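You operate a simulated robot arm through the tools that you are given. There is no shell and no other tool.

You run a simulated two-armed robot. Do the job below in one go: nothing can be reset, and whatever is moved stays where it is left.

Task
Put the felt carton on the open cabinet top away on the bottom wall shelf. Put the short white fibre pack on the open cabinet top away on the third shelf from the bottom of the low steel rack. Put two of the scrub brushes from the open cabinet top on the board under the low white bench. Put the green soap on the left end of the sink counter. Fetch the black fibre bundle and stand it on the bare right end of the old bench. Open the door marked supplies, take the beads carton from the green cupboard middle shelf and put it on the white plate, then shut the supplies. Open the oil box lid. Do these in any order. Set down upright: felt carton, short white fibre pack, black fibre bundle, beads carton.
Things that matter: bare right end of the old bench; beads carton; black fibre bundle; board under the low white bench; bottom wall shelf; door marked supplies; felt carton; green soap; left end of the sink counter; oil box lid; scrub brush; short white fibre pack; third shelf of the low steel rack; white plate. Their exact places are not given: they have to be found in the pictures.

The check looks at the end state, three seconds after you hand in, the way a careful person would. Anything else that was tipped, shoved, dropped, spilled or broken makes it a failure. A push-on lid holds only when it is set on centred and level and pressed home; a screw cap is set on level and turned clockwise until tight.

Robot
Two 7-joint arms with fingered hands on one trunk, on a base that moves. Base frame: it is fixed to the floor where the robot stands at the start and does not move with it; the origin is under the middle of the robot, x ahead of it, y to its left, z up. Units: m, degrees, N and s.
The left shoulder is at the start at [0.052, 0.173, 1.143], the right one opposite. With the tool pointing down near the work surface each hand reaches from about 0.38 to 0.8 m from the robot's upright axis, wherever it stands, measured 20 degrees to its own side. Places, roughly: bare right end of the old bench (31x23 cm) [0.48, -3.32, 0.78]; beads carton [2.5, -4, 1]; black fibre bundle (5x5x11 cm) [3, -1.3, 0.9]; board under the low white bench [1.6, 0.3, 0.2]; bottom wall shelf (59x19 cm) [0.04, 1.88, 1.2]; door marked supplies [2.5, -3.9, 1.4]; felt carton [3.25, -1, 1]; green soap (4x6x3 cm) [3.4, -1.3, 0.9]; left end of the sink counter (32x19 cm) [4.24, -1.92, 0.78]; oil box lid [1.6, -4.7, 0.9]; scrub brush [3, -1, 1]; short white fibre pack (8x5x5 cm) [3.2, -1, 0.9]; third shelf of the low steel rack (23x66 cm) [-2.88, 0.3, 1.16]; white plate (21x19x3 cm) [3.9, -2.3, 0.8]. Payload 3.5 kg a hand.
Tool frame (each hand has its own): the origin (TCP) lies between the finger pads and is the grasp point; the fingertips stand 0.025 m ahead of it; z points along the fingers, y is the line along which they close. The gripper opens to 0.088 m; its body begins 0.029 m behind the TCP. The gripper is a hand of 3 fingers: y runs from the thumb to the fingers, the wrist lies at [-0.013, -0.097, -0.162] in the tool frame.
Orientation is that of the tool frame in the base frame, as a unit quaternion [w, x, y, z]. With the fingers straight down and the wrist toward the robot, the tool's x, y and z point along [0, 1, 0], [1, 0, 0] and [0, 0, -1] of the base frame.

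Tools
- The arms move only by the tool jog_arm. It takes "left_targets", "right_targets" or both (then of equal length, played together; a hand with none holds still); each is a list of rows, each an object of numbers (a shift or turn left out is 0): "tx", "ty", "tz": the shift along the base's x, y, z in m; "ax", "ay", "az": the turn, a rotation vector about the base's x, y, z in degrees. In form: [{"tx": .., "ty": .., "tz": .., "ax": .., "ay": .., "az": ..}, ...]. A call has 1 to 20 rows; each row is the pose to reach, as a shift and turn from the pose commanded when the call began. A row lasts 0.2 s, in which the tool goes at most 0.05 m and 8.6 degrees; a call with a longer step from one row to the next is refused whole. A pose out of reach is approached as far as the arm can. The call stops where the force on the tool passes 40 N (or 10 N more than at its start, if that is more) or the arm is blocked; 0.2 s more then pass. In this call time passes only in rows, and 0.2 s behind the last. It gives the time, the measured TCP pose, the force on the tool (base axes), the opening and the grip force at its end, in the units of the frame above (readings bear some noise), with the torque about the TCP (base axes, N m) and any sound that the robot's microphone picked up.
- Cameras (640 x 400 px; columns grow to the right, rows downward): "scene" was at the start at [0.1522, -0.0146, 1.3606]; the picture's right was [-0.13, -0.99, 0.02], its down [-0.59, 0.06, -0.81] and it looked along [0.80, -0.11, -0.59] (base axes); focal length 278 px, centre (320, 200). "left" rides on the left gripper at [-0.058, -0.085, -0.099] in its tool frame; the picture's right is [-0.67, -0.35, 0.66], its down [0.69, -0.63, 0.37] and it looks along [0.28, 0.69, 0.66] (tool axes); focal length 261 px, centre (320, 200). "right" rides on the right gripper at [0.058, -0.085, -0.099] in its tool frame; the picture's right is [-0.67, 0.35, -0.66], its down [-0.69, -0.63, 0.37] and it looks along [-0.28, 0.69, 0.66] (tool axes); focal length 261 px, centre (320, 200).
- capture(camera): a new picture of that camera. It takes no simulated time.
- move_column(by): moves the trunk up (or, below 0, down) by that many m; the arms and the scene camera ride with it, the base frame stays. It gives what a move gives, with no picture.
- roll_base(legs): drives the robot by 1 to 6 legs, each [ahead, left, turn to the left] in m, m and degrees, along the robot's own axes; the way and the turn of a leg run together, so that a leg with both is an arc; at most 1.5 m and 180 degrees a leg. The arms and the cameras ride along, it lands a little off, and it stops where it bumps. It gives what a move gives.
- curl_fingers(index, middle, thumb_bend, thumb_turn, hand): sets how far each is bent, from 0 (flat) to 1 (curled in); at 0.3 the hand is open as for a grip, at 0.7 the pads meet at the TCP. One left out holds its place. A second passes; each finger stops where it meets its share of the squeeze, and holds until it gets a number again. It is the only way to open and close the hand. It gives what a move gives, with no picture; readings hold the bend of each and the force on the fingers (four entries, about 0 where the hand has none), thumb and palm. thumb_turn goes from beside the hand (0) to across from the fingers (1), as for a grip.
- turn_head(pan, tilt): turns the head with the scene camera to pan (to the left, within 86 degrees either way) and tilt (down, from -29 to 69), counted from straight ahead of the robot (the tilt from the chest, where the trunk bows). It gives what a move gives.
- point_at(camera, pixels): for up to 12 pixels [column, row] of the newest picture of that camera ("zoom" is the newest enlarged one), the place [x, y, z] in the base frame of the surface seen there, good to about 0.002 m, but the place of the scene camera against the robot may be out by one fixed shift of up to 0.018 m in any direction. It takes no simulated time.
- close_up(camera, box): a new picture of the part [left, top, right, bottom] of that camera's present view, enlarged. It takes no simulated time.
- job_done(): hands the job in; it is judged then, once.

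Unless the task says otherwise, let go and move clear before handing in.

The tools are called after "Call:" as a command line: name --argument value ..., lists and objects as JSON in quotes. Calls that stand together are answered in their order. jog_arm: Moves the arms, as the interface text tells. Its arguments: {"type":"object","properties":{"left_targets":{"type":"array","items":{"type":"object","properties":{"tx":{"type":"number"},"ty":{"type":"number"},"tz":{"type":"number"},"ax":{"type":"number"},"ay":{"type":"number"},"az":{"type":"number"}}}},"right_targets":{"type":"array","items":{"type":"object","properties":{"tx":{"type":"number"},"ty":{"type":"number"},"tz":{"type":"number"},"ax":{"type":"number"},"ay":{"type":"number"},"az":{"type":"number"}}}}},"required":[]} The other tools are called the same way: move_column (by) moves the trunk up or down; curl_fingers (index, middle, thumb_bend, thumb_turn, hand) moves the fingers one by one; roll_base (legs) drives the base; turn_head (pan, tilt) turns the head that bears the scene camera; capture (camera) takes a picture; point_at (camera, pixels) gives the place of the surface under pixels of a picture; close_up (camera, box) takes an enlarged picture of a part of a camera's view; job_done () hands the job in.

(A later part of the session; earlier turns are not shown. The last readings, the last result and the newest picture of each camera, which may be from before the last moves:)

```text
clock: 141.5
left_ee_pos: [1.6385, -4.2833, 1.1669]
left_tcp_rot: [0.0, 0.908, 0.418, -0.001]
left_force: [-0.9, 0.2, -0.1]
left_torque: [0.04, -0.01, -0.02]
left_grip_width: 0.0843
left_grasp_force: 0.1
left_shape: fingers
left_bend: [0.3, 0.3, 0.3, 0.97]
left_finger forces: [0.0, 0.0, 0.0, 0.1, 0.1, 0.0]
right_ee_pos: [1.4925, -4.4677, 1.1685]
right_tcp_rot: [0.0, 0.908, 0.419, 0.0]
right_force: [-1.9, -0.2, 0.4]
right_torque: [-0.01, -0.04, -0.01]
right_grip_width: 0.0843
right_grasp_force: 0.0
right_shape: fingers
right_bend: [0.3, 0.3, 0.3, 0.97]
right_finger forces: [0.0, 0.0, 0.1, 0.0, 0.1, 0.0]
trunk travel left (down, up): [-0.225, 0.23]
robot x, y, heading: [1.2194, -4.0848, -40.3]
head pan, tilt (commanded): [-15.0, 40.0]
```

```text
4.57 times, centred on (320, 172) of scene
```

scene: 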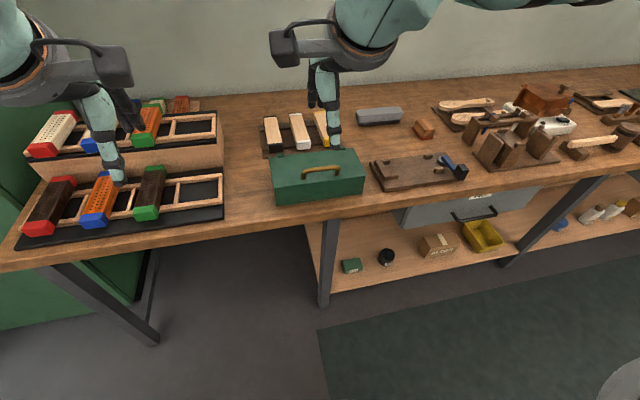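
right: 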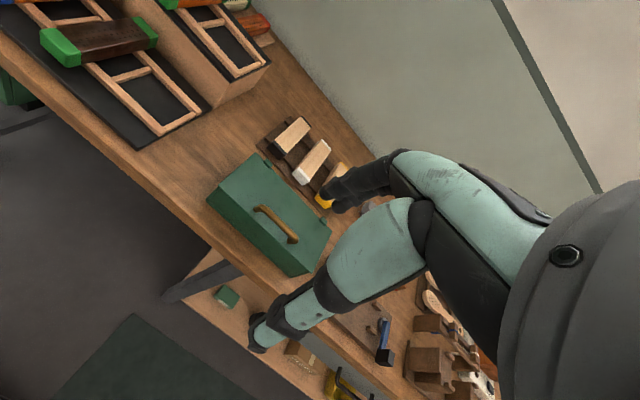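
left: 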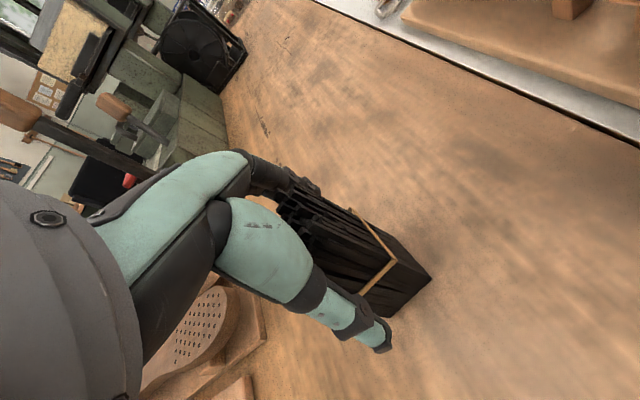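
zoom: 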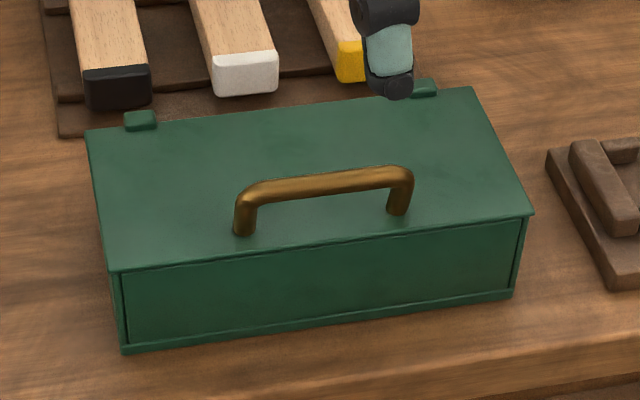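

I can see the handle's two feet and bar clearly. I'll re-take the right close-up and measure points on the handle and lid corners.

Call:
point_at --camera "zoom" --pixels '[[280, 188], [370, 176], [325, 182], [243, 232], [398, 212], [112, 268], [530, 212], [90, 135], [470, 92], [140, 113], [320, 235], [250, 195]]'

Call:
close_up --camera "right" --box '[190, 130, 350, 290]'

Call:
point_at --camera "zoom" --pixels '[[335, 227], [310, 200], [362, 255], [192, 140], [286, 60], [474, 255], [424, 354], [165, 180], [300, 230], [380, 180], [315, 83], [130, 100]]'

```text
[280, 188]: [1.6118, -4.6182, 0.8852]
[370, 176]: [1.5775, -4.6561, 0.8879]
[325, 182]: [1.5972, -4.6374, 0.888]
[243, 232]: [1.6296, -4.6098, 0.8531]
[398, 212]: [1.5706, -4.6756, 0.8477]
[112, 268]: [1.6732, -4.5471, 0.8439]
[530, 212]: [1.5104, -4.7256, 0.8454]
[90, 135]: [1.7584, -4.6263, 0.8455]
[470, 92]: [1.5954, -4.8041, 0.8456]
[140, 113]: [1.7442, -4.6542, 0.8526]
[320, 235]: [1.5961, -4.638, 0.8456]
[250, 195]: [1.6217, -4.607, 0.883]
```

```text
2.50 times, centred on (270, 210) of right
```

zoom: 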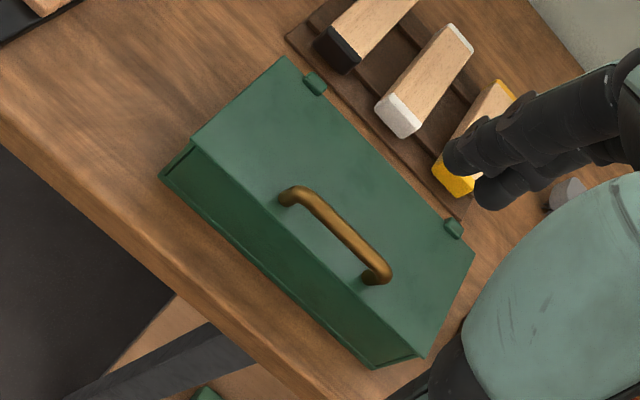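

```text
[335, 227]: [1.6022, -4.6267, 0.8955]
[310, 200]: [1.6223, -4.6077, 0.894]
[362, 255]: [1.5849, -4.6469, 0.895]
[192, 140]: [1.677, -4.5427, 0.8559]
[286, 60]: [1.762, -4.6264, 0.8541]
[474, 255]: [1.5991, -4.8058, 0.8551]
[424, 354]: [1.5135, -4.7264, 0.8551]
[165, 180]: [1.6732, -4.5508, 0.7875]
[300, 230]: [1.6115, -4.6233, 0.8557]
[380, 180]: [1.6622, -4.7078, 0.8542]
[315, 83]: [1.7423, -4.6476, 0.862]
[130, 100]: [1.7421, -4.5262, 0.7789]
```

Exact lid data: top z 0.855, bar centre ≈ (1.601,-4.630,0.889), hinge line 0.12 m behind the front edge. I'll move 0.2 m closer so the arm can follow the opening arc.

Call:
roll_base --legs '[[0.19, 0, 0]]'

Call:
close_up --camera "right" --box '[0, 100, 320, 300]'

```text
clock: 143.1
left_ee_pos: [1.7822, -4.406, 1.1683]
left_tcp_rot: [0.001, 0.907, 0.42, -0.001]
left_force: [-0.1, -0.3, -1.2]
left_torque: [0.02, -0.01, -0.01]
left_grip_width: 0.0847
left_grasp_force: 0.1
left_shape: fingers
left_bend: [0.3, 0.3, 0.3, 0.97]
left_finger forces: [0.1, 0.1, 0.0, 0.0, 0.1, 0.1]
right_ee_pos: [1.6378, -4.59, 1.169]
right_tcp_rot: [0.0, 0.908, 0.42, 0.0]
right_force: [-1.1, 0.2, -0.2]
right_torque: [0.04, -0.01, 0.0]
right_grip_width: 0.0846
right_grasp_force: 0.0
right_shape: fingers
right_bend: [0.3, 0.3, 0.3, 0.97]
right_finger forces: [0.0, 0.0, 0.1, 0.0, 0.0, 0.0]
trunk travel left (down, up): [-0.225, 0.23]
robot x, y, heading: [1.3647, -4.2068, -40.4]
head pan, tilt (commanded): [-15.0, 40.0]
```

```text
2.00 times, centred on (160, 200) of right
```

zoom: 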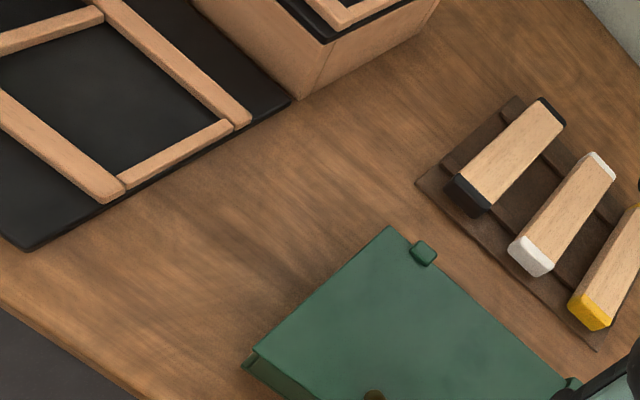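

The robot is closer now. I'll bring the right hand above the handle, yawed -4° to match the box.

Call:
jog_arm --right_targets '[{"tx": -0.018, "ty": -0.02, "tz": -0.03, "az": -2}, {"tx": -0.037, "ty": -0.04, "tz": -0.06, "az": -4}, {"tx": -0.037, "ty": -0.04, "tz": -0.105, "az": -4}, {"tx": -0.037, "ty": -0.04, "tz": -0.15, "az": -4}, {"tx": -0.037, "ty": -0.04, "tz": -0.19, "az": -4}, {"tx": -0.037, "ty": -0.04, "tz": -0.22, "az": -4}]'

Call:
capture --camera "right"

Call:
capture --camera "scene"

```text
clock: 144.5
left_ee_pos: [1.7834, -4.4065, 1.1669]
left_tcp_rot: [-0.001, 0.908, 0.42, -0.001]
left_force: [-1.1, 0.2, -0.6]
left_torque: [0.02, -0.04, -0.01]
left_grip_width: 0.0847
left_grasp_force: 0.0
left_shape: fingers
left_bend: [0.3, 0.3, 0.3, 0.97]
left_finger forces: [0.0, 0.1, 0.1, 0.0, 0.1, 0.1]
right_ee_pos: [1.602, -4.6311, 0.9484]
right_tcp_rot: [0.001, 0.922, 0.388, 0.0]
right_force: [1.0, -0.1, -0.5]
right_torque: [0.03, 0.01, -0.01]
right_grip_width: 0.0848
right_grasp_force: 0.1
right_shape: fingers
right_bend: [0.3, 0.3, 0.3, 0.97]
right_finger forces: [0.0, 0.0, 0.0, 0.0, 0.1, 0.0]
trunk travel left (down, up): [-0.225, 0.23]
robot x, y, heading: [1.3676, -4.2059, -40.6]
head pan, tilt (commanded): [-15.0, 40.0]
```

```text
taken
```

right: 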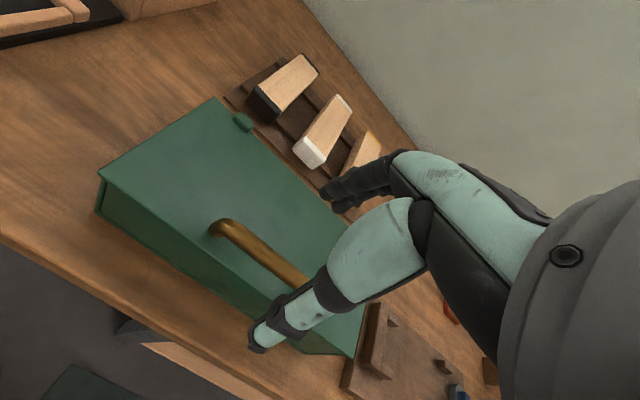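

```text
taken
```

scene: 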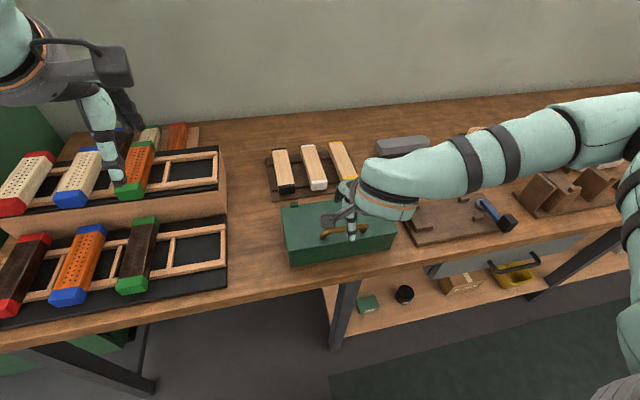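

The bar runs under the hand at (220,228)-(305,285). I'll measure it again from this close.

Call:
point_at --camera "right" --pixels '[[232, 228], [250, 241], [270, 256], [290, 271], [262, 252], [215, 232], [230, 300], [135, 195], [300, 200]]'

```text
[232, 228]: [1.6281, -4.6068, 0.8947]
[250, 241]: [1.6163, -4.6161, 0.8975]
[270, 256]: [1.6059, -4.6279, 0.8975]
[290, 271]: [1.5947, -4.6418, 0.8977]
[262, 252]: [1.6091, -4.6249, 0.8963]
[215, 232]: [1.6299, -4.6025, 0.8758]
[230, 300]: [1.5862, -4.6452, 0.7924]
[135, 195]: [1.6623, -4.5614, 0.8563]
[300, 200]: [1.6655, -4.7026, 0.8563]
```

The TCP is centred over the bar (bar top z 0.8975). Lowering so the pads straddle the bar, then closing.

Call:
jog_arm --right_targets '[{"tz": -0.03}, {"tz": -0.058}]'

Call:
curl_fingers --hand "right" --index 0.68 --middle 0.68 --thumb_bend 0.68

Call:
capture --camera "right"

```text
clock: 145.1
left_ee_pos: [1.7855, -4.406, 1.1672]
left_tcp_rot: [0.001, 0.907, 0.42, -0.001]
left_force: [0.0, -0.7, 0.6]
left_torque: [0.03, 0.01, 0.0]
left_grip_width: 0.0845
left_grasp_force: 0.0
left_shape: fingers
left_bend: [0.3, 0.3, 0.3, 0.97]
left_finger forces: [0.0, 0.0, 0.1, 0.1, 0.0, 0.1]
right_ee_pos: [1.6015, -4.6293, 0.8919]
right_tcp_rot: [0.001, 0.922, 0.388, 0.0]
right_force: [-0.5, 0.1, 0.0]
right_torque: [0.01, 0.03, 0.0]
right_grip_width: 0.0842
right_grasp_force: 0.0
right_shape: fingers
right_bend: [0.3, 0.3, 0.3, 0.97]
right_finger forces: [0.1, 0.1, 0.1, 0.1, 0.0, 0.1]
trunk travel left (down, up): [-0.225, 0.23]
robot x, y, heading: [1.3679, -4.2029, -40.4]
head pan, tilt (commanded): [-15.0, 40.0]
```

```text
clock: 146.1
left_ee_pos: [1.7829, -4.4066, 1.166]
left_tcp_rot: [0.001, 0.907, 0.421, 0.0]
left_force: [-0.2, -0.6, 0.5]
left_torque: [0.01, 0.0, -0.03]
left_grip_width: 0.0845
left_grasp_force: 0.0
left_shape: fingers
left_bend: [0.3, 0.3, 0.3, 0.97]
left_finger forces: [0.0, 0.0, 0.0, 0.0, 0.1, 0.0]
right_ee_pos: [1.6015, -4.6311, 0.8918]
right_tcp_rot: [0.001, 0.922, 0.388, 0.0]
right_force: [0.8, -0.9, 0.1]
right_torque: [-0.01, 0.02, -0.01]
right_grip_width: 0.0033
right_grasp_force: 0.2
right_shape: fingers
right_bend: [0.67, 0.68, 0.68, 0.97]
right_finger forces: [0.3, 0.0, 0.0, 0.0, 0.1, 0.0]
trunk travel left (down, up): [-0.225, 0.23]
robot x, y, heading: [1.367, -4.2059, -40.2]
head pan, tilt (commanded): [-15.0, 40.0]
```

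```text
taken
```

right: 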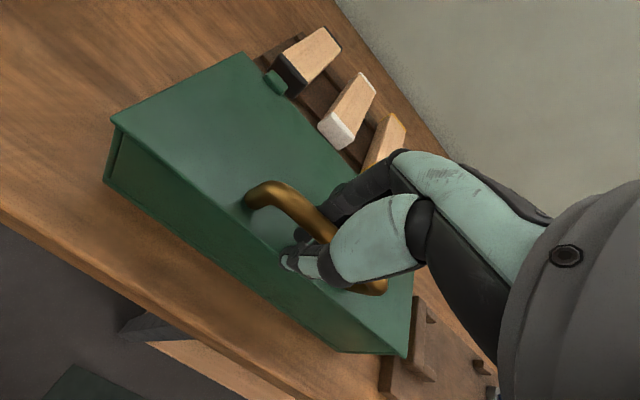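

The fingers have closed around the bar as a loose cage (bar passes through the hand at (290,205)-(370,288)). I'll lift along the hinge arc to about 30° and look.

Call:
jog_arm --right_targets '[{"tx": 0.0039, "ty": -0.0038, "tz": 0.017, "ax": 2.6, "ay": 2.7}, {"tx": 0.009, "ty": -0.0088, "tz": 0.032, "ax": 5.2, "ay": 5.4}, {"tx": 0.0154, "ty": -0.015, "tz": 0.045, "ax": 7.8, "ay": 8.1}, {"tx": 0.0229, "ty": -0.0223, "tz": 0.056, "ax": 10.5, "ay": 10.7}]'

Call:
capture --camera "right"

Call:
capture --camera "scene"

```text
clock: 147.1
left_ee_pos: [1.7835, -4.4061, 1.1648]
left_tcp_rot: [0.001, 0.908, 0.42, -0.001]
left_force: [-0.4, -0.1, -0.1]
left_torque: [0.0, 0.02, -0.03]
left_grip_width: 0.0846
left_grasp_force: 0.2
left_shape: fingers
left_bend: [0.3, 0.3, 0.3, 0.97]
left_finger forces: [0.0, 0.0, 0.1, 0.0, 0.0, 0.0]
right_ee_pos: [1.6253, -4.6527, 0.9475]
right_tcp_rot: [-0.12, 0.913, 0.386, -0.05]
right_force: [-0.4, -0.1, -1.8]
right_torque: [0.05, 0.02, -0.02]
right_grip_width: 0.004
right_grasp_force: 0.8
right_shape: fingers
right_bend: [0.67, 0.68, 0.68, 0.97]
right_finger forces: [0.8, 0.6, 0.0, 0.0, 0.4, 0.0]
trunk travel left (down, up): [-0.225, 0.23]
robot x, y, heading: [1.3693, -4.2064, -40.6]
head pan, tilt (commanded): [-15.0, 40.0]
```

```text
taken
```

right: 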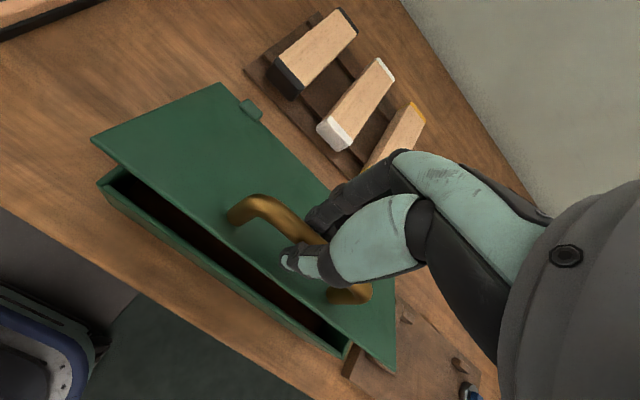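

```text
taken
```

scene: 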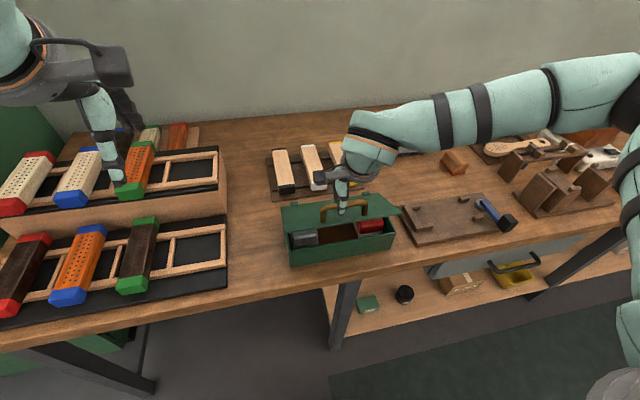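

The lid lifts smoothly with under 2 N; the inside is now visible. Continuing along the arc to about 75°.

Call:
jog_arm --right_targets '[{"tx": 0.0084, "ty": -0.0082, "tz": 0.0098, "ax": 2.6, "ay": 2.7}, {"tx": 0.0178, "ty": -0.0173, "tz": 0.0178, "ax": 5.2, "ay": 5.4}, {"tx": 0.0278, "ty": -0.0271, "tz": 0.0242, "ax": 7.7, "ay": 7.9}, {"tx": 0.0382, "ty": -0.0373, "tz": 0.0286, "ax": 9.8, "ay": 10.0}, {"tx": 0.049, "ty": -0.0478, "tz": 0.0311, "ax": 11.9, "ay": 12.2}, {"tx": 0.06, "ty": -0.0585, "tz": 0.0316, "ax": 14, "ay": 14.3}]'

Call:
capture --camera "right"

Call:
capture --camera "scene"

```text
clock: 148.5
left_ee_pos: [1.7845, -4.4065, 1.166]
left_tcp_rot: [0.001, 0.907, 0.42, -0.002]
left_force: [-0.3, 0.0, -0.2]
left_torque: [-0.03, -0.02, 0.02]
left_grip_width: 0.0846
left_grasp_force: 0.0
left_shape: fingers
left_bend: [0.3, 0.3, 0.3, 0.97]
left_finger forces: [0.1, 0.0, 0.1, 0.1, 0.1, 0.0]
right_ee_pos: [1.6847, -4.7114, 0.978]
right_tcp_rot: [-0.278, 0.879, 0.37, -0.117]
right_force: [-0.5, 1.1, 1.6]
right_torque: [0.04, 0.02, -0.01]
right_grip_width: 0.005
right_grasp_force: 1.5
right_shape: fingers
right_bend: [0.68, 0.68, 0.66, 0.97]
right_finger forces: [0.0, 0.1, 0.0, 0.1, 1.6, 0.1]
trunk travel left (down, up): [-0.225, 0.23]
robot x, y, heading: [1.3642, -4.2042, -40.3]
head pan, tilt (commanded): [-15.0, 40.0]
```

```text
taken
```

right: 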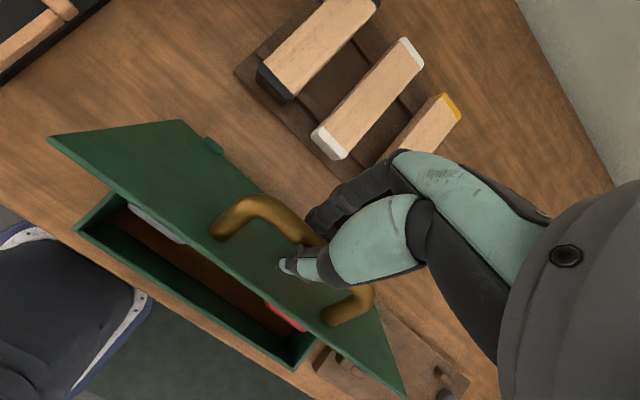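

```text
taken
```

scene: 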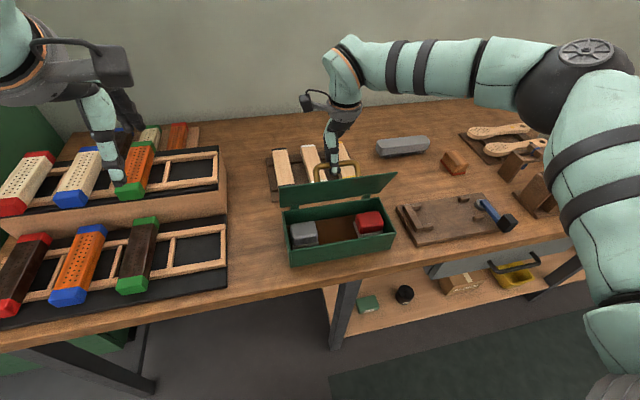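

The lid is at roughly 70°, with the box contents visible. Continuing past vertical to about 105°.

Call:
jog_arm --right_targets '[{"tx": 0.011, "ty": -0.0107, "tz": -0.0016, "ax": 2.1, "ay": 2.1}, {"tx": 0.0216, "ty": -0.0211, "tz": -0.005, "ax": 4.2, "ay": 4.3}, {"tx": 0.0319, "ty": -0.0311, "tz": -0.0104, "ax": 5.6, "ay": 5.7}, {"tx": 0.0415, "ty": -0.0405, "tz": -0.0176, "ax": 7, "ay": 7.2}]'

Call:
capture --camera "right"

Call:
capture --camera "scene"

```text
clock: 149.5
left_ee_pos: [1.7834, -4.4047, 1.1668]
left_tcp_rot: [0.001, 0.908, 0.42, -0.001]
left_force: [0.2, 0.0, -0.2]
left_torque: [-0.05, 0.0, -0.03]
left_grip_width: 0.0844
left_grasp_force: 0.0
left_shape: fingers
left_bend: [0.3, 0.3, 0.3, 0.97]
left_finger forces: [0.0, 0.0, 0.0, 0.0, 0.1, 0.0]
right_ee_pos: [1.6943, -4.7228, 0.976]
right_tcp_rot: [-0.3, 0.872, 0.367, -0.125]
right_force: [-0.5, -0.9, 0.5]
right_torque: [0.01, 0.01, -0.05]
right_grip_width: 0.0038
right_grasp_force: 0.2
right_shape: fingers
right_bend: [0.68, 0.68, 0.67, 0.97]
right_finger forces: [0.1, 0.0, 0.1, 0.0, 1.0, 0.1]
right hand out of reach, approached as far as the arm can: row 2, 3, 4
trunk travel left (down, up): [-0.225, 0.23]
robot x, y, heading: [1.3693, -4.2123, -40.1]
head pan, tilt (commanded): [-15.0, 40.0]
```

```text
taken
```

right: 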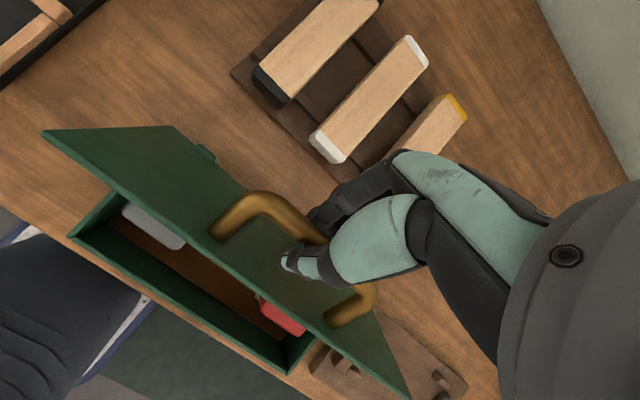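

```text
taken
```

scene: 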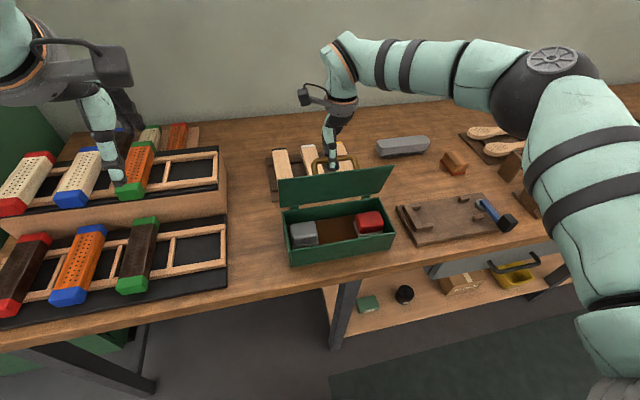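

The arm hit its reach limit at about 80° because of the hand's tilt. I'll tilt the hand back while going further, starting with one small step to see the commanded reference.

Call:
jog_arm --right_targets '[{"ax": -5.5, "ay": -5.7, "tz": 0.0}]'

```text
clock: 149.9
left_ee_pos: [1.7824, -4.4058, 1.1669]
left_tcp_rot: [0.002, 0.907, 0.42, 0.0]
left_force: [-0.3, -0.2, 1.0]
left_torque: [0.0, 0.01, 0.02]
left_grip_width: 0.0845
left_grasp_force: 0.1
left_shape: fingers
left_bend: [0.3, 0.3, 0.3, 0.97]
left_finger forces: [0.0, 0.0, 0.0, 0.0, 0.0, 0.0]
right_ee_pos: [1.6941, -4.7222, 0.9761]
right_tcp_rot: [-0.238, 0.89, 0.376, -0.098]
right_force: [-0.6, 0.2, 0.9]
right_torque: [0.0, 0.0, 0.0]
right_grip_width: 0.0032
right_grasp_force: 0.8
right_shape: fingers
right_bend: [0.68, 0.68, 0.67, 0.97]
right_finger forces: [0.0, 0.0, 0.0, 0.1, 0.5, 0.0]
trunk travel left (down, up): [-0.225, 0.23]
robot x, y, heading: [1.3689, -4.2063, -40.3]
head pan, tilt (commanded): [-15.0, 40.0]
```

The reference follows the reached pose. Now at about 82°; I'll keep untilting while pushing back to ~105°.

Call:
jog_arm --right_targets '[{"tx": 0.0086, "ty": -0.0084, "tz": -0.003, "ax": -3.5, "ay": -3.6}, {"tx": 0.0172, "ty": -0.0168, "tz": -0.008, "ax": -7, "ay": -7.2}, {"tx": 0.0258, "ty": -0.0251, "tz": -0.014, "ax": -9.8, "ay": -10}, {"tx": 0.0329, "ty": -0.0321, "tz": -0.02, "ax": -11.2, "ay": -11.5}]'

Call:
capture --camera "right"

Call:
capture --camera "scene"

```text
clock: 150.9
left_ee_pos: [1.7839, -4.4063, 1.1665]
left_tcp_rot: [0.001, 0.908, 0.419, 0.0]
left_force: [-0.1, -0.4, 0.0]
left_torque: [0.0, 0.0, 0.0]
left_grip_width: 0.0846
left_grasp_force: 0.0
left_shape: fingers
left_bend: [0.3, 0.3, 0.3, 0.97]
left_finger forces: [0.1, 0.1, 0.0, 0.1, 0.1, 0.1]
right_ee_pos: [1.7264, -4.7548, 0.9564]
right_tcp_rot: [-0.112, 0.915, 0.386, -0.045]
right_force: [0.6, 0.6, -1.1]
right_torque: [0.02, 0.03, -0.02]
right_grip_width: 0.0034
right_grasp_force: 0.2
right_shape: fingers
right_bend: [0.68, 0.68, 0.67, 0.97]
right_finger forces: [0.0, 0.1, 0.0, 0.0, 0.4, 0.1]
trunk travel left (down, up): [-0.225, 0.23]
robot x, y, heading: [1.3649, -4.2078, -40.3]
head pan, tilt (commanded): [-15.0, 40.0]
```

```text
taken
```

right: 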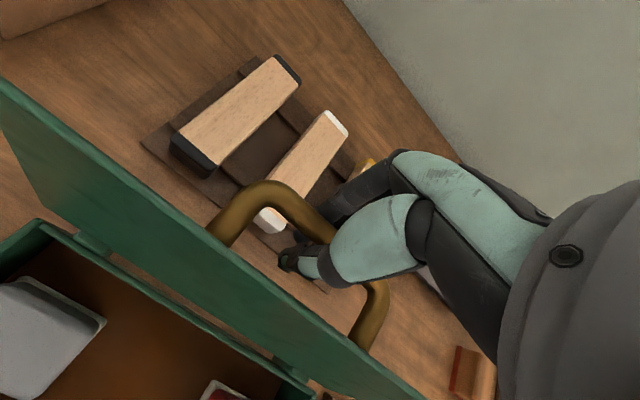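

```text
taken
```

scene: 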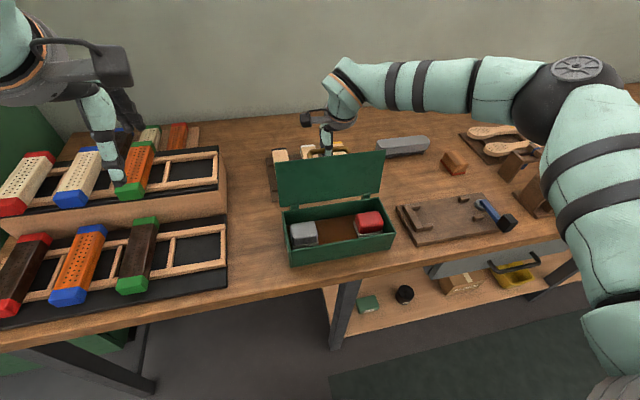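

The lid looks about vertical or just past. I'll measure points on it to get its angle.

Call:
point_at --camera "scene" --pixels '[[300, 165], [300, 190], [300, 203], [370, 155], [375, 188], [340, 160], [340, 195]]'

```text
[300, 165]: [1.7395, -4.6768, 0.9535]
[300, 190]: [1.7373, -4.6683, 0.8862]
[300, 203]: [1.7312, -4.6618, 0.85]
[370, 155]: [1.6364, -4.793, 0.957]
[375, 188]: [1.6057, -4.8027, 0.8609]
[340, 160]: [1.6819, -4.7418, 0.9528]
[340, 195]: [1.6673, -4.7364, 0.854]
```

The lid is ~8-9° past vertical. I'll guide it a bit further back to find its stop.

Call:
jog_arm --right_targets '[{"tx": 0.0072, "ty": -0.007, "tz": -0.006, "ax": -3.5, "ay": -3.6}, {"tx": 0.0143, "ty": -0.014, "tz": -0.013, "ax": -5.6, "ay": -5.7}, {"tx": 0.0215, "ty": -0.021, "tz": -0.022, "ax": -5.6, "ay": -5.7}]'

Call:
capture --camera "scene"

Call:
point_at --camera "scene" --pixels '[[300, 165], [300, 190], [300, 203], [370, 155], [375, 188], [340, 160], [340, 195]]'

```text
clock: 151.7
left_ee_pos: [1.7783, -4.4, 1.1708]
left_tcp_rot: [0.004, 0.908, 0.419, 0.001]
left_force: [-0.2, -1.2, 0.1]
left_torque: [0.0, 0.03, 0.04]
left_grip_width: 0.0845
left_grasp_force: 0.0
left_shape: fingers
left_bend: [0.3, 0.3, 0.3, 0.97]
left_finger forces: [0.1, 0.0, 0.1, 0.1, 0.0, 0.0]
right_ee_pos: [1.746, -4.7699, 0.9397]
right_tcp_rot: [-0.044, 0.92, 0.389, -0.017]
right_force: [-16.8, 15.2, 14.9]
right_torque: [0.07, -0.09, 0.15]
right_grip_width: 0.0165
right_grasp_force: 10.9
right_shape: fingers
right_bend: [0.68, 0.68, 0.64, 0.97]
right_finger forces: [0.0, 0.0, 0.0, 0.0, 21.8, 0.0]
trunk travel left (down, up): [-0.225, 0.23]
robot x, y, heading: [1.3648, -4.2076, -40.4]
head pan, tilt (commanded): [-15.0, 40.0]
```

```text
taken
```

scene: 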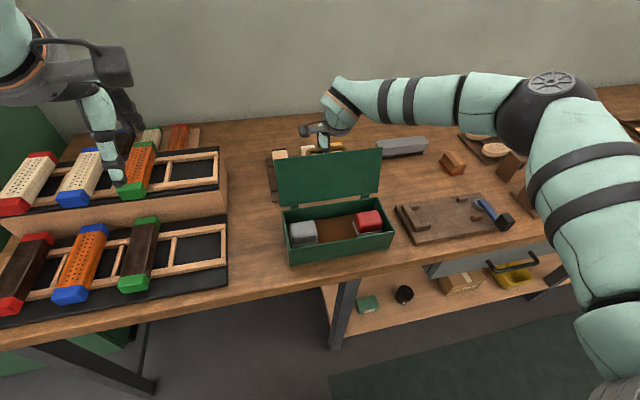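

```text
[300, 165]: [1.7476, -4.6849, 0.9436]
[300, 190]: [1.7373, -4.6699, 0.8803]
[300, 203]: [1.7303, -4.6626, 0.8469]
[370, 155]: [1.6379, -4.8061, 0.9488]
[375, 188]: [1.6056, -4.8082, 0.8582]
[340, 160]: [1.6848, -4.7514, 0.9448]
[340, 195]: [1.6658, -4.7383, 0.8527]
```

The lid reached its stop at about 106° (15-17 N resisting). I'll ease off, open the fingers first and the thumb only slightly, so as not to push the lid shut.

Call:
jog_arm --right_targets '[{"tx": -0.004, "ty": 0.004, "tz": 0.004}]'

Call:
curl_fingers --hand "right" --index 0.2 --middle 0.2

Call:
curl_fingers --hand "right" --thumb_bend 0.57

Call:
capture --camera "right"

```text
clock: 152.1
left_ee_pos: [1.7813, -4.4036, 1.1677]
left_tcp_rot: [0.003, 0.908, 0.42, 0.0]
left_force: [0.7, 0.4, 0.1]
left_torque: [-0.01, -0.04, 0.0]
left_grip_width: 0.0847
left_grasp_force: 0.0
left_shape: fingers
left_bend: [0.3, 0.3, 0.3, 0.97]
left_finger forces: [0.1, 0.0, 0.0, 0.0, 0.1, 0.1]
right_ee_pos: [1.7435, -4.7692, 0.9387]
right_tcp_rot: [-0.048, 0.92, 0.388, -0.018]
right_force: [-9.0, 9.9, 8.8]
right_torque: [-0.02, -0.07, 0.04]
right_grip_width: 0.0136
right_grasp_force: 6.8
right_shape: fingers
right_bend: [0.68, 0.68, 0.65, 0.97]
right_finger forces: [0.0, 0.1, 0.0, 0.0, 13.6, 0.1]
trunk travel left (down, up): [-0.225, 0.23]
robot x, y, heading: [1.3657, -4.2102, -40.1]
head pan, tilt (commanded): [-15.0, 40.0]
```

```text
clock: 153.1
left_ee_pos: [1.7815, -4.4043, 1.1684]
left_tcp_rot: [0.002, 0.907, 0.42, 0.001]
left_force: [0.3, -0.9, 0.6]
left_torque: [0.01, -0.02, 0.02]
left_grip_width: 0.0847
left_grasp_force: 0.0
left_shape: fingers
left_bend: [0.3, 0.3, 0.3, 0.97]
left_finger forces: [0.1, 0.0, 0.1, 0.0, 0.1, 0.1]
right_ee_pos: [1.7423, -4.7702, 0.939]
right_tcp_rot: [-0.047, 0.92, 0.388, -0.019]
right_force: [-10.8, 11.1, 7.5]
right_torque: [-0.09, -0.11, 0.06]
right_grip_width: 0.0663
right_grasp_force: 7.5
right_shape: fingers
right_bend: [0.2, 0.2, 0.65, 0.97]
right_finger forces: [0.0, 0.1, 0.0, 0.1, 14.9, 0.0]
trunk travel left (down, up): [-0.225, 0.23]
robot x, y, heading: [1.3611, -4.2088, -40.3]
head pan, tilt (commanded): [-15.0, 40.0]
```

```text
clock: 154.1
left_ee_pos: [1.7824, -4.4036, 1.166]
left_tcp_rot: [0.002, 0.908, 0.42, 0.0]
left_force: [-0.2, 0.6, -0.2]
left_torque: [-0.01, -0.02, 0.0]
left_grip_width: 0.0846
left_grasp_force: 0.0
left_shape: fingers
left_bend: [0.3, 0.3, 0.3, 0.97]
left_finger forces: [0.0, 0.0, 0.1, 0.0, 0.0, 0.0]
right_ee_pos: [1.7441, -4.7705, 0.9391]
right_tcp_rot: [-0.047, 0.92, 0.389, -0.02]
right_force: [-4.8, 4.8, 5.9]
right_torque: [0.01, 0.02, 0.02]
right_grip_width: 0.0734
right_grasp_force: 2.7
right_shape: fingers
right_bend: [0.2, 0.2, 0.55, 0.97]
right_finger forces: [0.0, 0.0, 0.0, 0.0, 6.6, 0.0]
trunk travel left (down, up): [-0.225, 0.23]
robot x, y, heading: [1.3635, -4.2074, -40.3]
head pan, tilt (commanded): [-15.0, 40.0]
```

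```text
taken
```

right: 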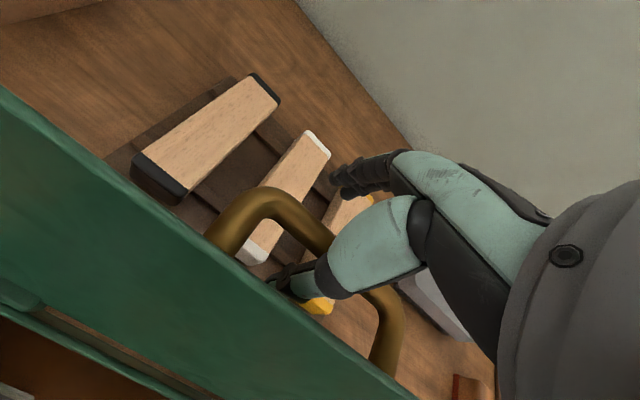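

The fingers are open and the thumb still touches the bar lightly. I'll back off slightly and lift straight out.

Call:
jog_arm --right_targets '[{"tx": -0.004, "ty": 0.004, "tz": 0.004}, {"tx": -0.005, "ty": 0.005, "tz": 0.02}, {"tx": -0.005, "ty": 0.005, "tz": 0.045}, {"tx": -0.005, "ty": 0.005, "tz": 0.08}]'

Call:
capture --camera "right"

Call:
capture --camera "scene"

```text
clock: 155.1
left_ee_pos: [1.7834, -4.4054, 1.167]
left_tcp_rot: [0.002, 0.907, 0.421, -0.001]
left_force: [-1.0, -0.3, -0.1]
left_torque: [-0.02, 0.01, 0.04]
left_grip_width: 0.0845
left_grasp_force: 0.0
left_shape: fingers
left_bend: [0.3, 0.3, 0.3, 0.97]
left_finger forces: [0.1, 0.1, 0.1, 0.0, 0.0, 0.0]
right_ee_pos: [1.7385, -4.768, 1.0182]
right_tcp_rot: [-0.048, 0.92, 0.388, -0.019]
right_force: [-0.2, -0.3, -0.8]
right_torque: [-0.02, -0.02, -0.02]
right_grip_width: 0.0692
right_grasp_force: 0.1
right_shape: fingers
right_bend: [0.2, 0.2, 0.56, 0.97]
right_finger forces: [0.0, 0.0, 0.1, 0.0, 0.0, 0.1]
trunk travel left (down, up): [-0.225, 0.23]
robot x, y, heading: [1.3704, -4.2049, -40.4]
head pan, tilt (commanded): [-15.0, 40.0]
```

```text
taken
```

right: 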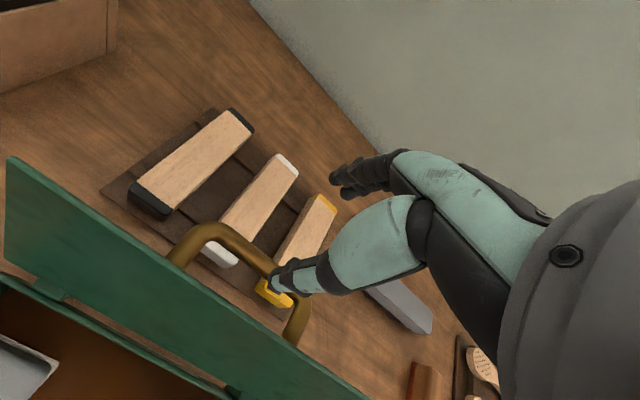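

```text
taken
```

scene: 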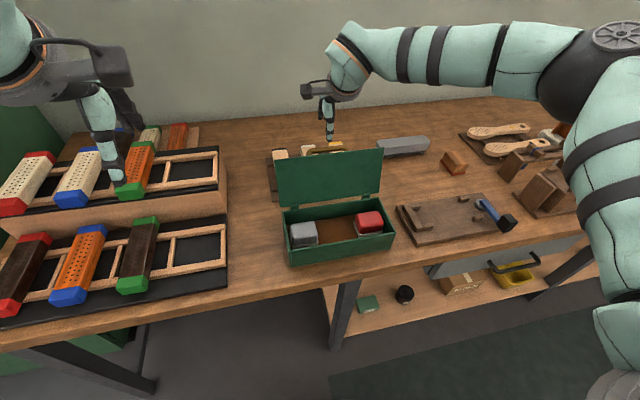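

The lid stays open with the hand clear. I'll raise the right hand, retract it, and restore its orientation.

Call:
jog_arm --right_targets '[{"tz": 0.04}, {"tz": 0.08}, {"tz": 0.12, "ax": -2, "ay": -2}, {"tz": 0.15, "tx": -0.025, "ty": 0.025, "ax": -4, "ay": -4.2}, {"tz": 0.15, "tx": -0.055, "ty": 0.055, "ax": -4, "ay": -4.2}, {"tz": 0.15, "tx": -0.085, "ty": 0.085, "ax": -4, "ay": -4.2}, {"tz": 0.15, "tx": -0.115, "ty": 0.115, "ax": -4, "ay": -4.2}, {"tz": 0.15, "tx": -0.145, "ty": 0.145, "ax": -4, "ay": -4.2}]'

Call:
curl_fingers --hand "right" --index 0.3 --middle 0.3 --thumb_bend 0.3

Call:
roll_base --legs '[[-0.3, 0, 0]]'

Call:
turn_head --pan 0 --tilt 30

Call:
capture --camera "scene"

```text
clock: 156.9
left_ee_pos: [1.7822, -4.4045, 1.166]
left_tcp_rot: [0.002, 0.907, 0.421, 0.0]
left_force: [1.1, -0.1, 0.1]
left_torque: [-0.01, 0.02, 0.01]
left_grip_width: 0.0844
left_grasp_force: 0.2
left_shape: fingers
left_bend: [0.3, 0.3, 0.3, 0.97]
left_finger forces: [0.0, 0.1, 0.0, 0.0, 0.0, 0.1]
right_ee_pos: [1.5927, -4.623, 1.1671]
right_tcp_rot: [-0.002, 0.921, 0.389, 0.001]
right_force: [-0.3, -0.7, -0.9]
right_torque: [0.04, 0.01, 0.0]
right_grip_width: 0.0693
right_grasp_force: 0.0
right_shape: fingers
right_bend: [0.2, 0.2, 0.56, 0.97]
right_finger forces: [0.0, 0.1, 0.0, 0.0, 0.0, 0.0]
trunk travel left (down, up): [-0.225, 0.23]
robot x, y, heading: [1.3698, -4.2073, -40.2]
head pan, tilt (commanded): [-15.0, 40.0]
```

```text
clock: 157.9
left_ee_pos: [1.784, -4.4052, 1.1658]
left_tcp_rot: [0.001, 0.908, 0.42, 0.0]
left_force: [-0.3, 0.1, 0.3]
left_torque: [0.02, 0.02, 0.03]
left_grip_width: 0.0846
left_grasp_force: 0.0
left_shape: fingers
left_bend: [0.3, 0.3, 0.3, 0.97]
left_finger forces: [0.0, 0.1, 0.0, 0.0, 0.0, 0.0]
right_ee_pos: [1.5946, -4.6229, 1.1681]
right_tcp_rot: [-0.002, 0.921, 0.389, 0.001]
right_force: [-0.7, -0.3, 0.2]
right_torque: [0.0, 0.05, -0.03]
right_grip_width: 0.0846
right_grasp_force: 0.0
right_shape: fingers
right_bend: [0.3, 0.3, 0.3, 0.97]
right_finger forces: [0.1, 0.1, 0.1, 0.0, 0.0, 0.0]
trunk travel left (down, up): [-0.225, 0.23]
robot x, y, heading: [1.3654, -4.2099, -40.3]
head pan, tilt (commanded): [-15.0, 40.0]
```

```text
clock: 159.9
left_ee_pos: [1.5567, -4.2125, 1.1658]
left_tcp_rot: [-0.001, 0.908, 0.419, -0.001]
left_force: [0.1, 0.1, 0.0]
left_torque: [0.0, -0.01, 0.01]
left_grip_width: 0.0847
left_grasp_force: 0.1
left_shape: fingers
left_bend: [0.3, 0.3, 0.3, 0.97]
left_finger forces: [0.0, 0.0, 0.0, 0.0, 0.0, 0.1]
right_ee_pos: [1.3661, -4.4297, 1.1661]
right_tcp_rot: [-0.002, 0.921, 0.388, 0.001]
right_force: [0.6, -0.4, 0.0]
right_torque: [0.05, -0.01, 0.04]
right_grip_width: 0.0848
right_grasp_force: 0.0
right_shape: fingers
right_bend: [0.3, 0.3, 0.3, 0.97]
right_finger forces: [0.0, 0.0, 0.0, 0.1, 0.1, 0.1]
trunk travel left (down, up): [-0.225, 0.23]
robot x, y, heading: [1.1391, -4.0105, -40.5]
head pan, tilt (commanded): [-15.0, 40.0]
```

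```text
clock: 160.7
left_ee_pos: [1.5548, -4.2114, 1.1675]
left_tcp_rot: [0.002, 0.908, 0.42, 0.0]
left_force: [0.2, 0.2, -0.5]
left_torque: [0.02, 0.01, 0.02]
left_grip_width: 0.0847
left_grasp_force: 0.0
left_shape: fingers
left_bend: [0.3, 0.3, 0.3, 0.97]
left_finger forces: [0.0, 0.0, 0.1, 0.1, 0.0, 0.1]
right_ee_pos: [1.3652, -4.4285, 1.1673]
right_tcp_rot: [-0.002, 0.921, 0.389, 0.002]
right_force: [-0.4, 0.1, -0.7]
right_torque: [0.02, -0.01, -0.01]
right_grip_width: 0.0845
right_grasp_force: 0.0
right_shape: fingers
right_bend: [0.3, 0.3, 0.3, 0.97]
right_finger forces: [0.0, 0.1, 0.0, 0.0, 0.1, 0.0]
trunk travel left (down, up): [-0.225, 0.23]
robot x, y, heading: [1.1373, -4.0116, -40.4]
head pan, tilt (commanded): [0.0, 30.0]
```

```text
taken
```

scene: 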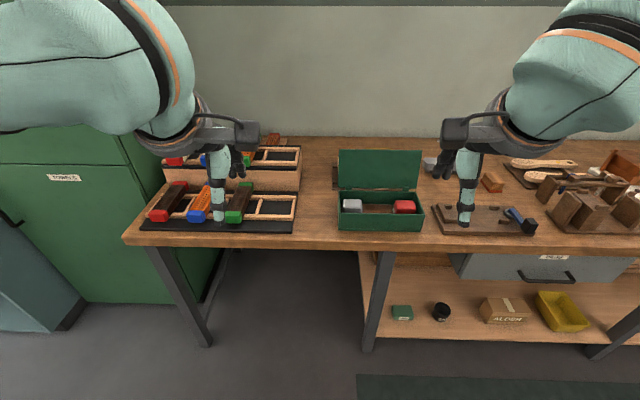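

The oil box stands open. Now I'll sidestep left to face the green cupboard and its SUPPLIES door.

Call:
roll_base --legs '[[-0.05, 0.85, 0]]'

Call:
turn_head --pan 0 --tilt 5

Call:
capture --camera "scene"

```text
clock: 165.2
left_ee_pos: [2.0612, -3.5408, 1.1663]
left_tcp_rot: [0.001, 0.908, 0.419, 0.0]
left_force: [0.3, -0.7, 0.2]
left_torque: [-0.03, -0.01, -0.01]
left_grip_width: 0.0845
left_grasp_force: 0.0
left_shape: fingers
left_bend: [0.3, 0.3, 0.3, 0.97]
left_finger forces: [0.0, 0.1, 0.1, 0.0, 0.1, 0.0]
right_ee_pos: [1.8722, -3.7571, 1.1671]
right_tcp_rot: [-0.003, 0.922, 0.388, 0.001]
right_force: [-0.6, -0.1, 0.7]
right_torque: [0.04, 0.03, -0.02]
right_grip_width: 0.0844
right_grasp_force: 0.0
right_shape: fingers
right_bend: [0.3, 0.3, 0.3, 0.97]
right_finger forces: [0.0, 0.0, 0.0, 0.0, 0.0, 0.0]
trunk travel left (down, up): [-0.225, 0.23]
robot x, y, heading: [1.6444, -3.3376, -40.5]
head pan, tilt (commanded): [0.0, 30.0]
```

```text
clock: 166.1
left_ee_pos: [2.0626, -3.5393, 1.1675]
left_tcp_rot: [0.002, 0.907, 0.42, 0.0]
left_force: [-0.1, -0.3, 0.4]
left_torque: [0.01, -0.03, 0.04]
left_grip_width: 0.0846
left_grasp_force: 0.1
left_shape: fingers
left_bend: [0.3, 0.3, 0.3, 0.97]
left_finger forces: [0.1, 0.0, 0.1, 0.0, 0.0, 0.0]
right_ee_pos: [1.8715, -3.7572, 1.1677]
right_tcp_rot: [-0.002, 0.922, 0.388, 0.001]
right_force: [-0.5, -0.1, 0.5]
right_torque: [0.01, 0.0, 0.0]
right_grip_width: 0.0845
right_grasp_force: 0.1
right_shape: fingers
right_bend: [0.3, 0.3, 0.3, 0.97]
right_finger forces: [0.0, 0.0, 0.0, 0.0, 0.0, 0.0]
trunk travel left (down, up): [-0.225, 0.23]
robot x, y, heading: [1.6434, -3.3393, -40.6]
head pan, tilt (commanded): [0.0, 5.0]
```

```text
taken
```

scene: 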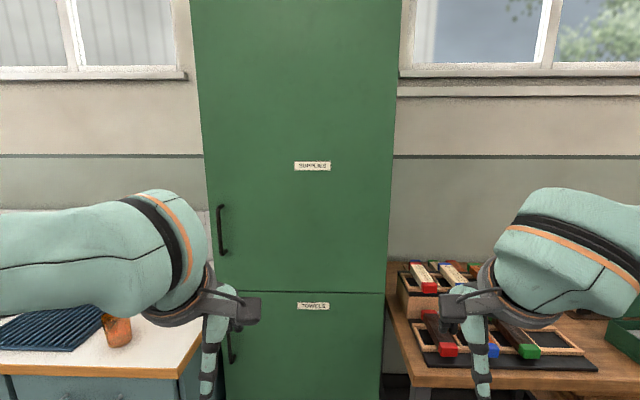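

The upper SUPPLIES door has a vertical handle at (222,230) on its left side. I'll measure the handle and door edges.

Call:
point_at --camera "scene" --pixels '[[218, 207], [220, 230], [224, 253], [205, 230], [240, 230], [392, 230], [240, 285], [380, 290], [313, 166], [213, 285], [230, 345], [300, 30]]'

Call:
close_up --camera "scene" --box '[190, 180, 270, 270]'

Call:
point_at --camera "zoom" --pixels '[[230, 200], [235, 250], [240, 300], [245, 400], [265, 560], [270, 640], [248, 215], [300, 400]]'

```text
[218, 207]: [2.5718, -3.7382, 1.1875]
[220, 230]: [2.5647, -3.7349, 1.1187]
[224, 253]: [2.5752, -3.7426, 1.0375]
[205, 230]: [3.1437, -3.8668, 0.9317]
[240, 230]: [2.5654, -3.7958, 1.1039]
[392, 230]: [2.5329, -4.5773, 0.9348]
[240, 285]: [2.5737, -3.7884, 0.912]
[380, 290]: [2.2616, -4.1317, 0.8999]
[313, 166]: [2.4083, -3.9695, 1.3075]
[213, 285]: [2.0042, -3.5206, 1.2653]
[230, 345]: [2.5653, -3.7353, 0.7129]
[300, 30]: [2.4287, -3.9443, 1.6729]
```

```text
4.44 times, centred on (230, 225) of scene
```

zoom: 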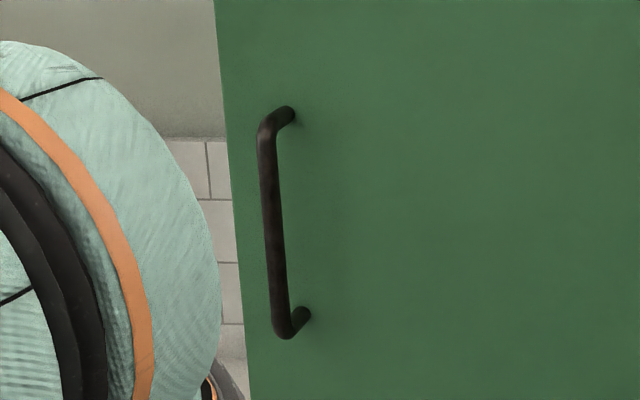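

```text
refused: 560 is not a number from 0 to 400
```

The handle runs from (275,120) to (283,330) in the zoom. Measuring it.

Call:
point_at --camera "zoom" --pixels '[[268, 150], [271, 200], [275, 250], [280, 300], [292, 112], [305, 313], [330, 220], [240, 200], [600, 200], [235, 150]]'

```text
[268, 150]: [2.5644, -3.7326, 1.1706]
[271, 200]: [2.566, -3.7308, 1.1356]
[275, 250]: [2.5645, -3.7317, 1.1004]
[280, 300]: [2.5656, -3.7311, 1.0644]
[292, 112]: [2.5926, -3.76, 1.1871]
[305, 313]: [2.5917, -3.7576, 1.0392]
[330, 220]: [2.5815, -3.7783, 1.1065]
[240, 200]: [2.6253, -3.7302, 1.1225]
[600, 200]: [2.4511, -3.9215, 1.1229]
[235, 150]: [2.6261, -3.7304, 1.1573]
```

The door plane runs at 47.8° with its left edge at (2.63,-3.726), hinge side at (2.255,-4.14), handle bar at (2.565,-3.732) z 1.05-1.18. I'll align the base and then turn the left hand to point forward for gripping the vertical bar.

Call:
roll_base --legs '[[0.1, 0.13, -1.8]]'

Call:
jog_arm --left_targets '[{"tz": -0.01, "ax": 0.1, "ay": -7.0, "az": -4.9}, {"tz": -0.02, "ax": 0.2, "ay": -14.0, "az": -9.8}]'

```text
clock: 167.5
left_ee_pos: [2.2134, -3.5211, 1.1681]
left_tcp_rot: [0.0, 0.914, 0.405, 0.0]
left_force: [-0.5, 0.6, 0.1]
left_torque: [-0.02, -0.01, -0.01]
left_grip_width: 0.0846
left_grasp_force: 0.0
left_shape: fingers
left_bend: [0.3, 0.3, 0.3, 0.97]
left_finger forces: [0.1, 0.1, 0.1, 0.0, 0.0, 0.1]
right_ee_pos: [2.0171, -3.7333, 1.1676]
right_tcp_rot: [-0.002, 0.927, 0.374, 0.002]
right_force: [-0.3, -0.1, -1.2]
right_torque: [0.0, 0.0, 0.01]
right_grip_width: 0.0848
right_grasp_force: 0.0
right_shape: fingers
right_bend: [0.3, 0.3, 0.3, 0.97]
right_finger forces: [0.1, 0.1, 0.1, 0.1, 0.0, 0.1]
trunk travel left (down, up): [-0.225, 0.23]
robot x, y, heading: [1.8045, -3.3102, -42.3]
head pan, tilt (commanded): [0.0, 5.0]
```

```text
clock: 168.1
left_ee_pos: [2.2148, -3.5225, 1.1468]
left_tcp_rot: [0.048, 0.939, 0.322, 0.113]
left_force: [0.6, 0.0, 0.9]
left_torque: [0.02, -0.03, -0.02]
left_grip_width: 0.0846
left_grasp_force: 0.1
left_shape: fingers
left_bend: [0.3, 0.3, 0.3, 0.97]
left_finger forces: [0.1, 0.0, 0.1, 0.0, 0.0, 0.0]
right_ee_pos: [2.0191, -3.7319, 1.1683]
right_tcp_rot: [-0.002, 0.927, 0.374, 0.001]
right_force: [0.1, 0.0, -1.2]
right_torque: [-0.01, -0.01, -0.02]
right_grip_width: 0.0845
right_grasp_force: 0.1
right_shape: fingers
right_bend: [0.3, 0.3, 0.3, 0.97]
right_finger forces: [0.0, 0.0, 0.1, 0.1, 0.0, 0.1]
trunk travel left (down, up): [-0.225, 0.23]
robot x, y, heading: [1.8075, -3.3089, -42.0]
head pan, tilt (commanded): [0.0, 5.0]
```

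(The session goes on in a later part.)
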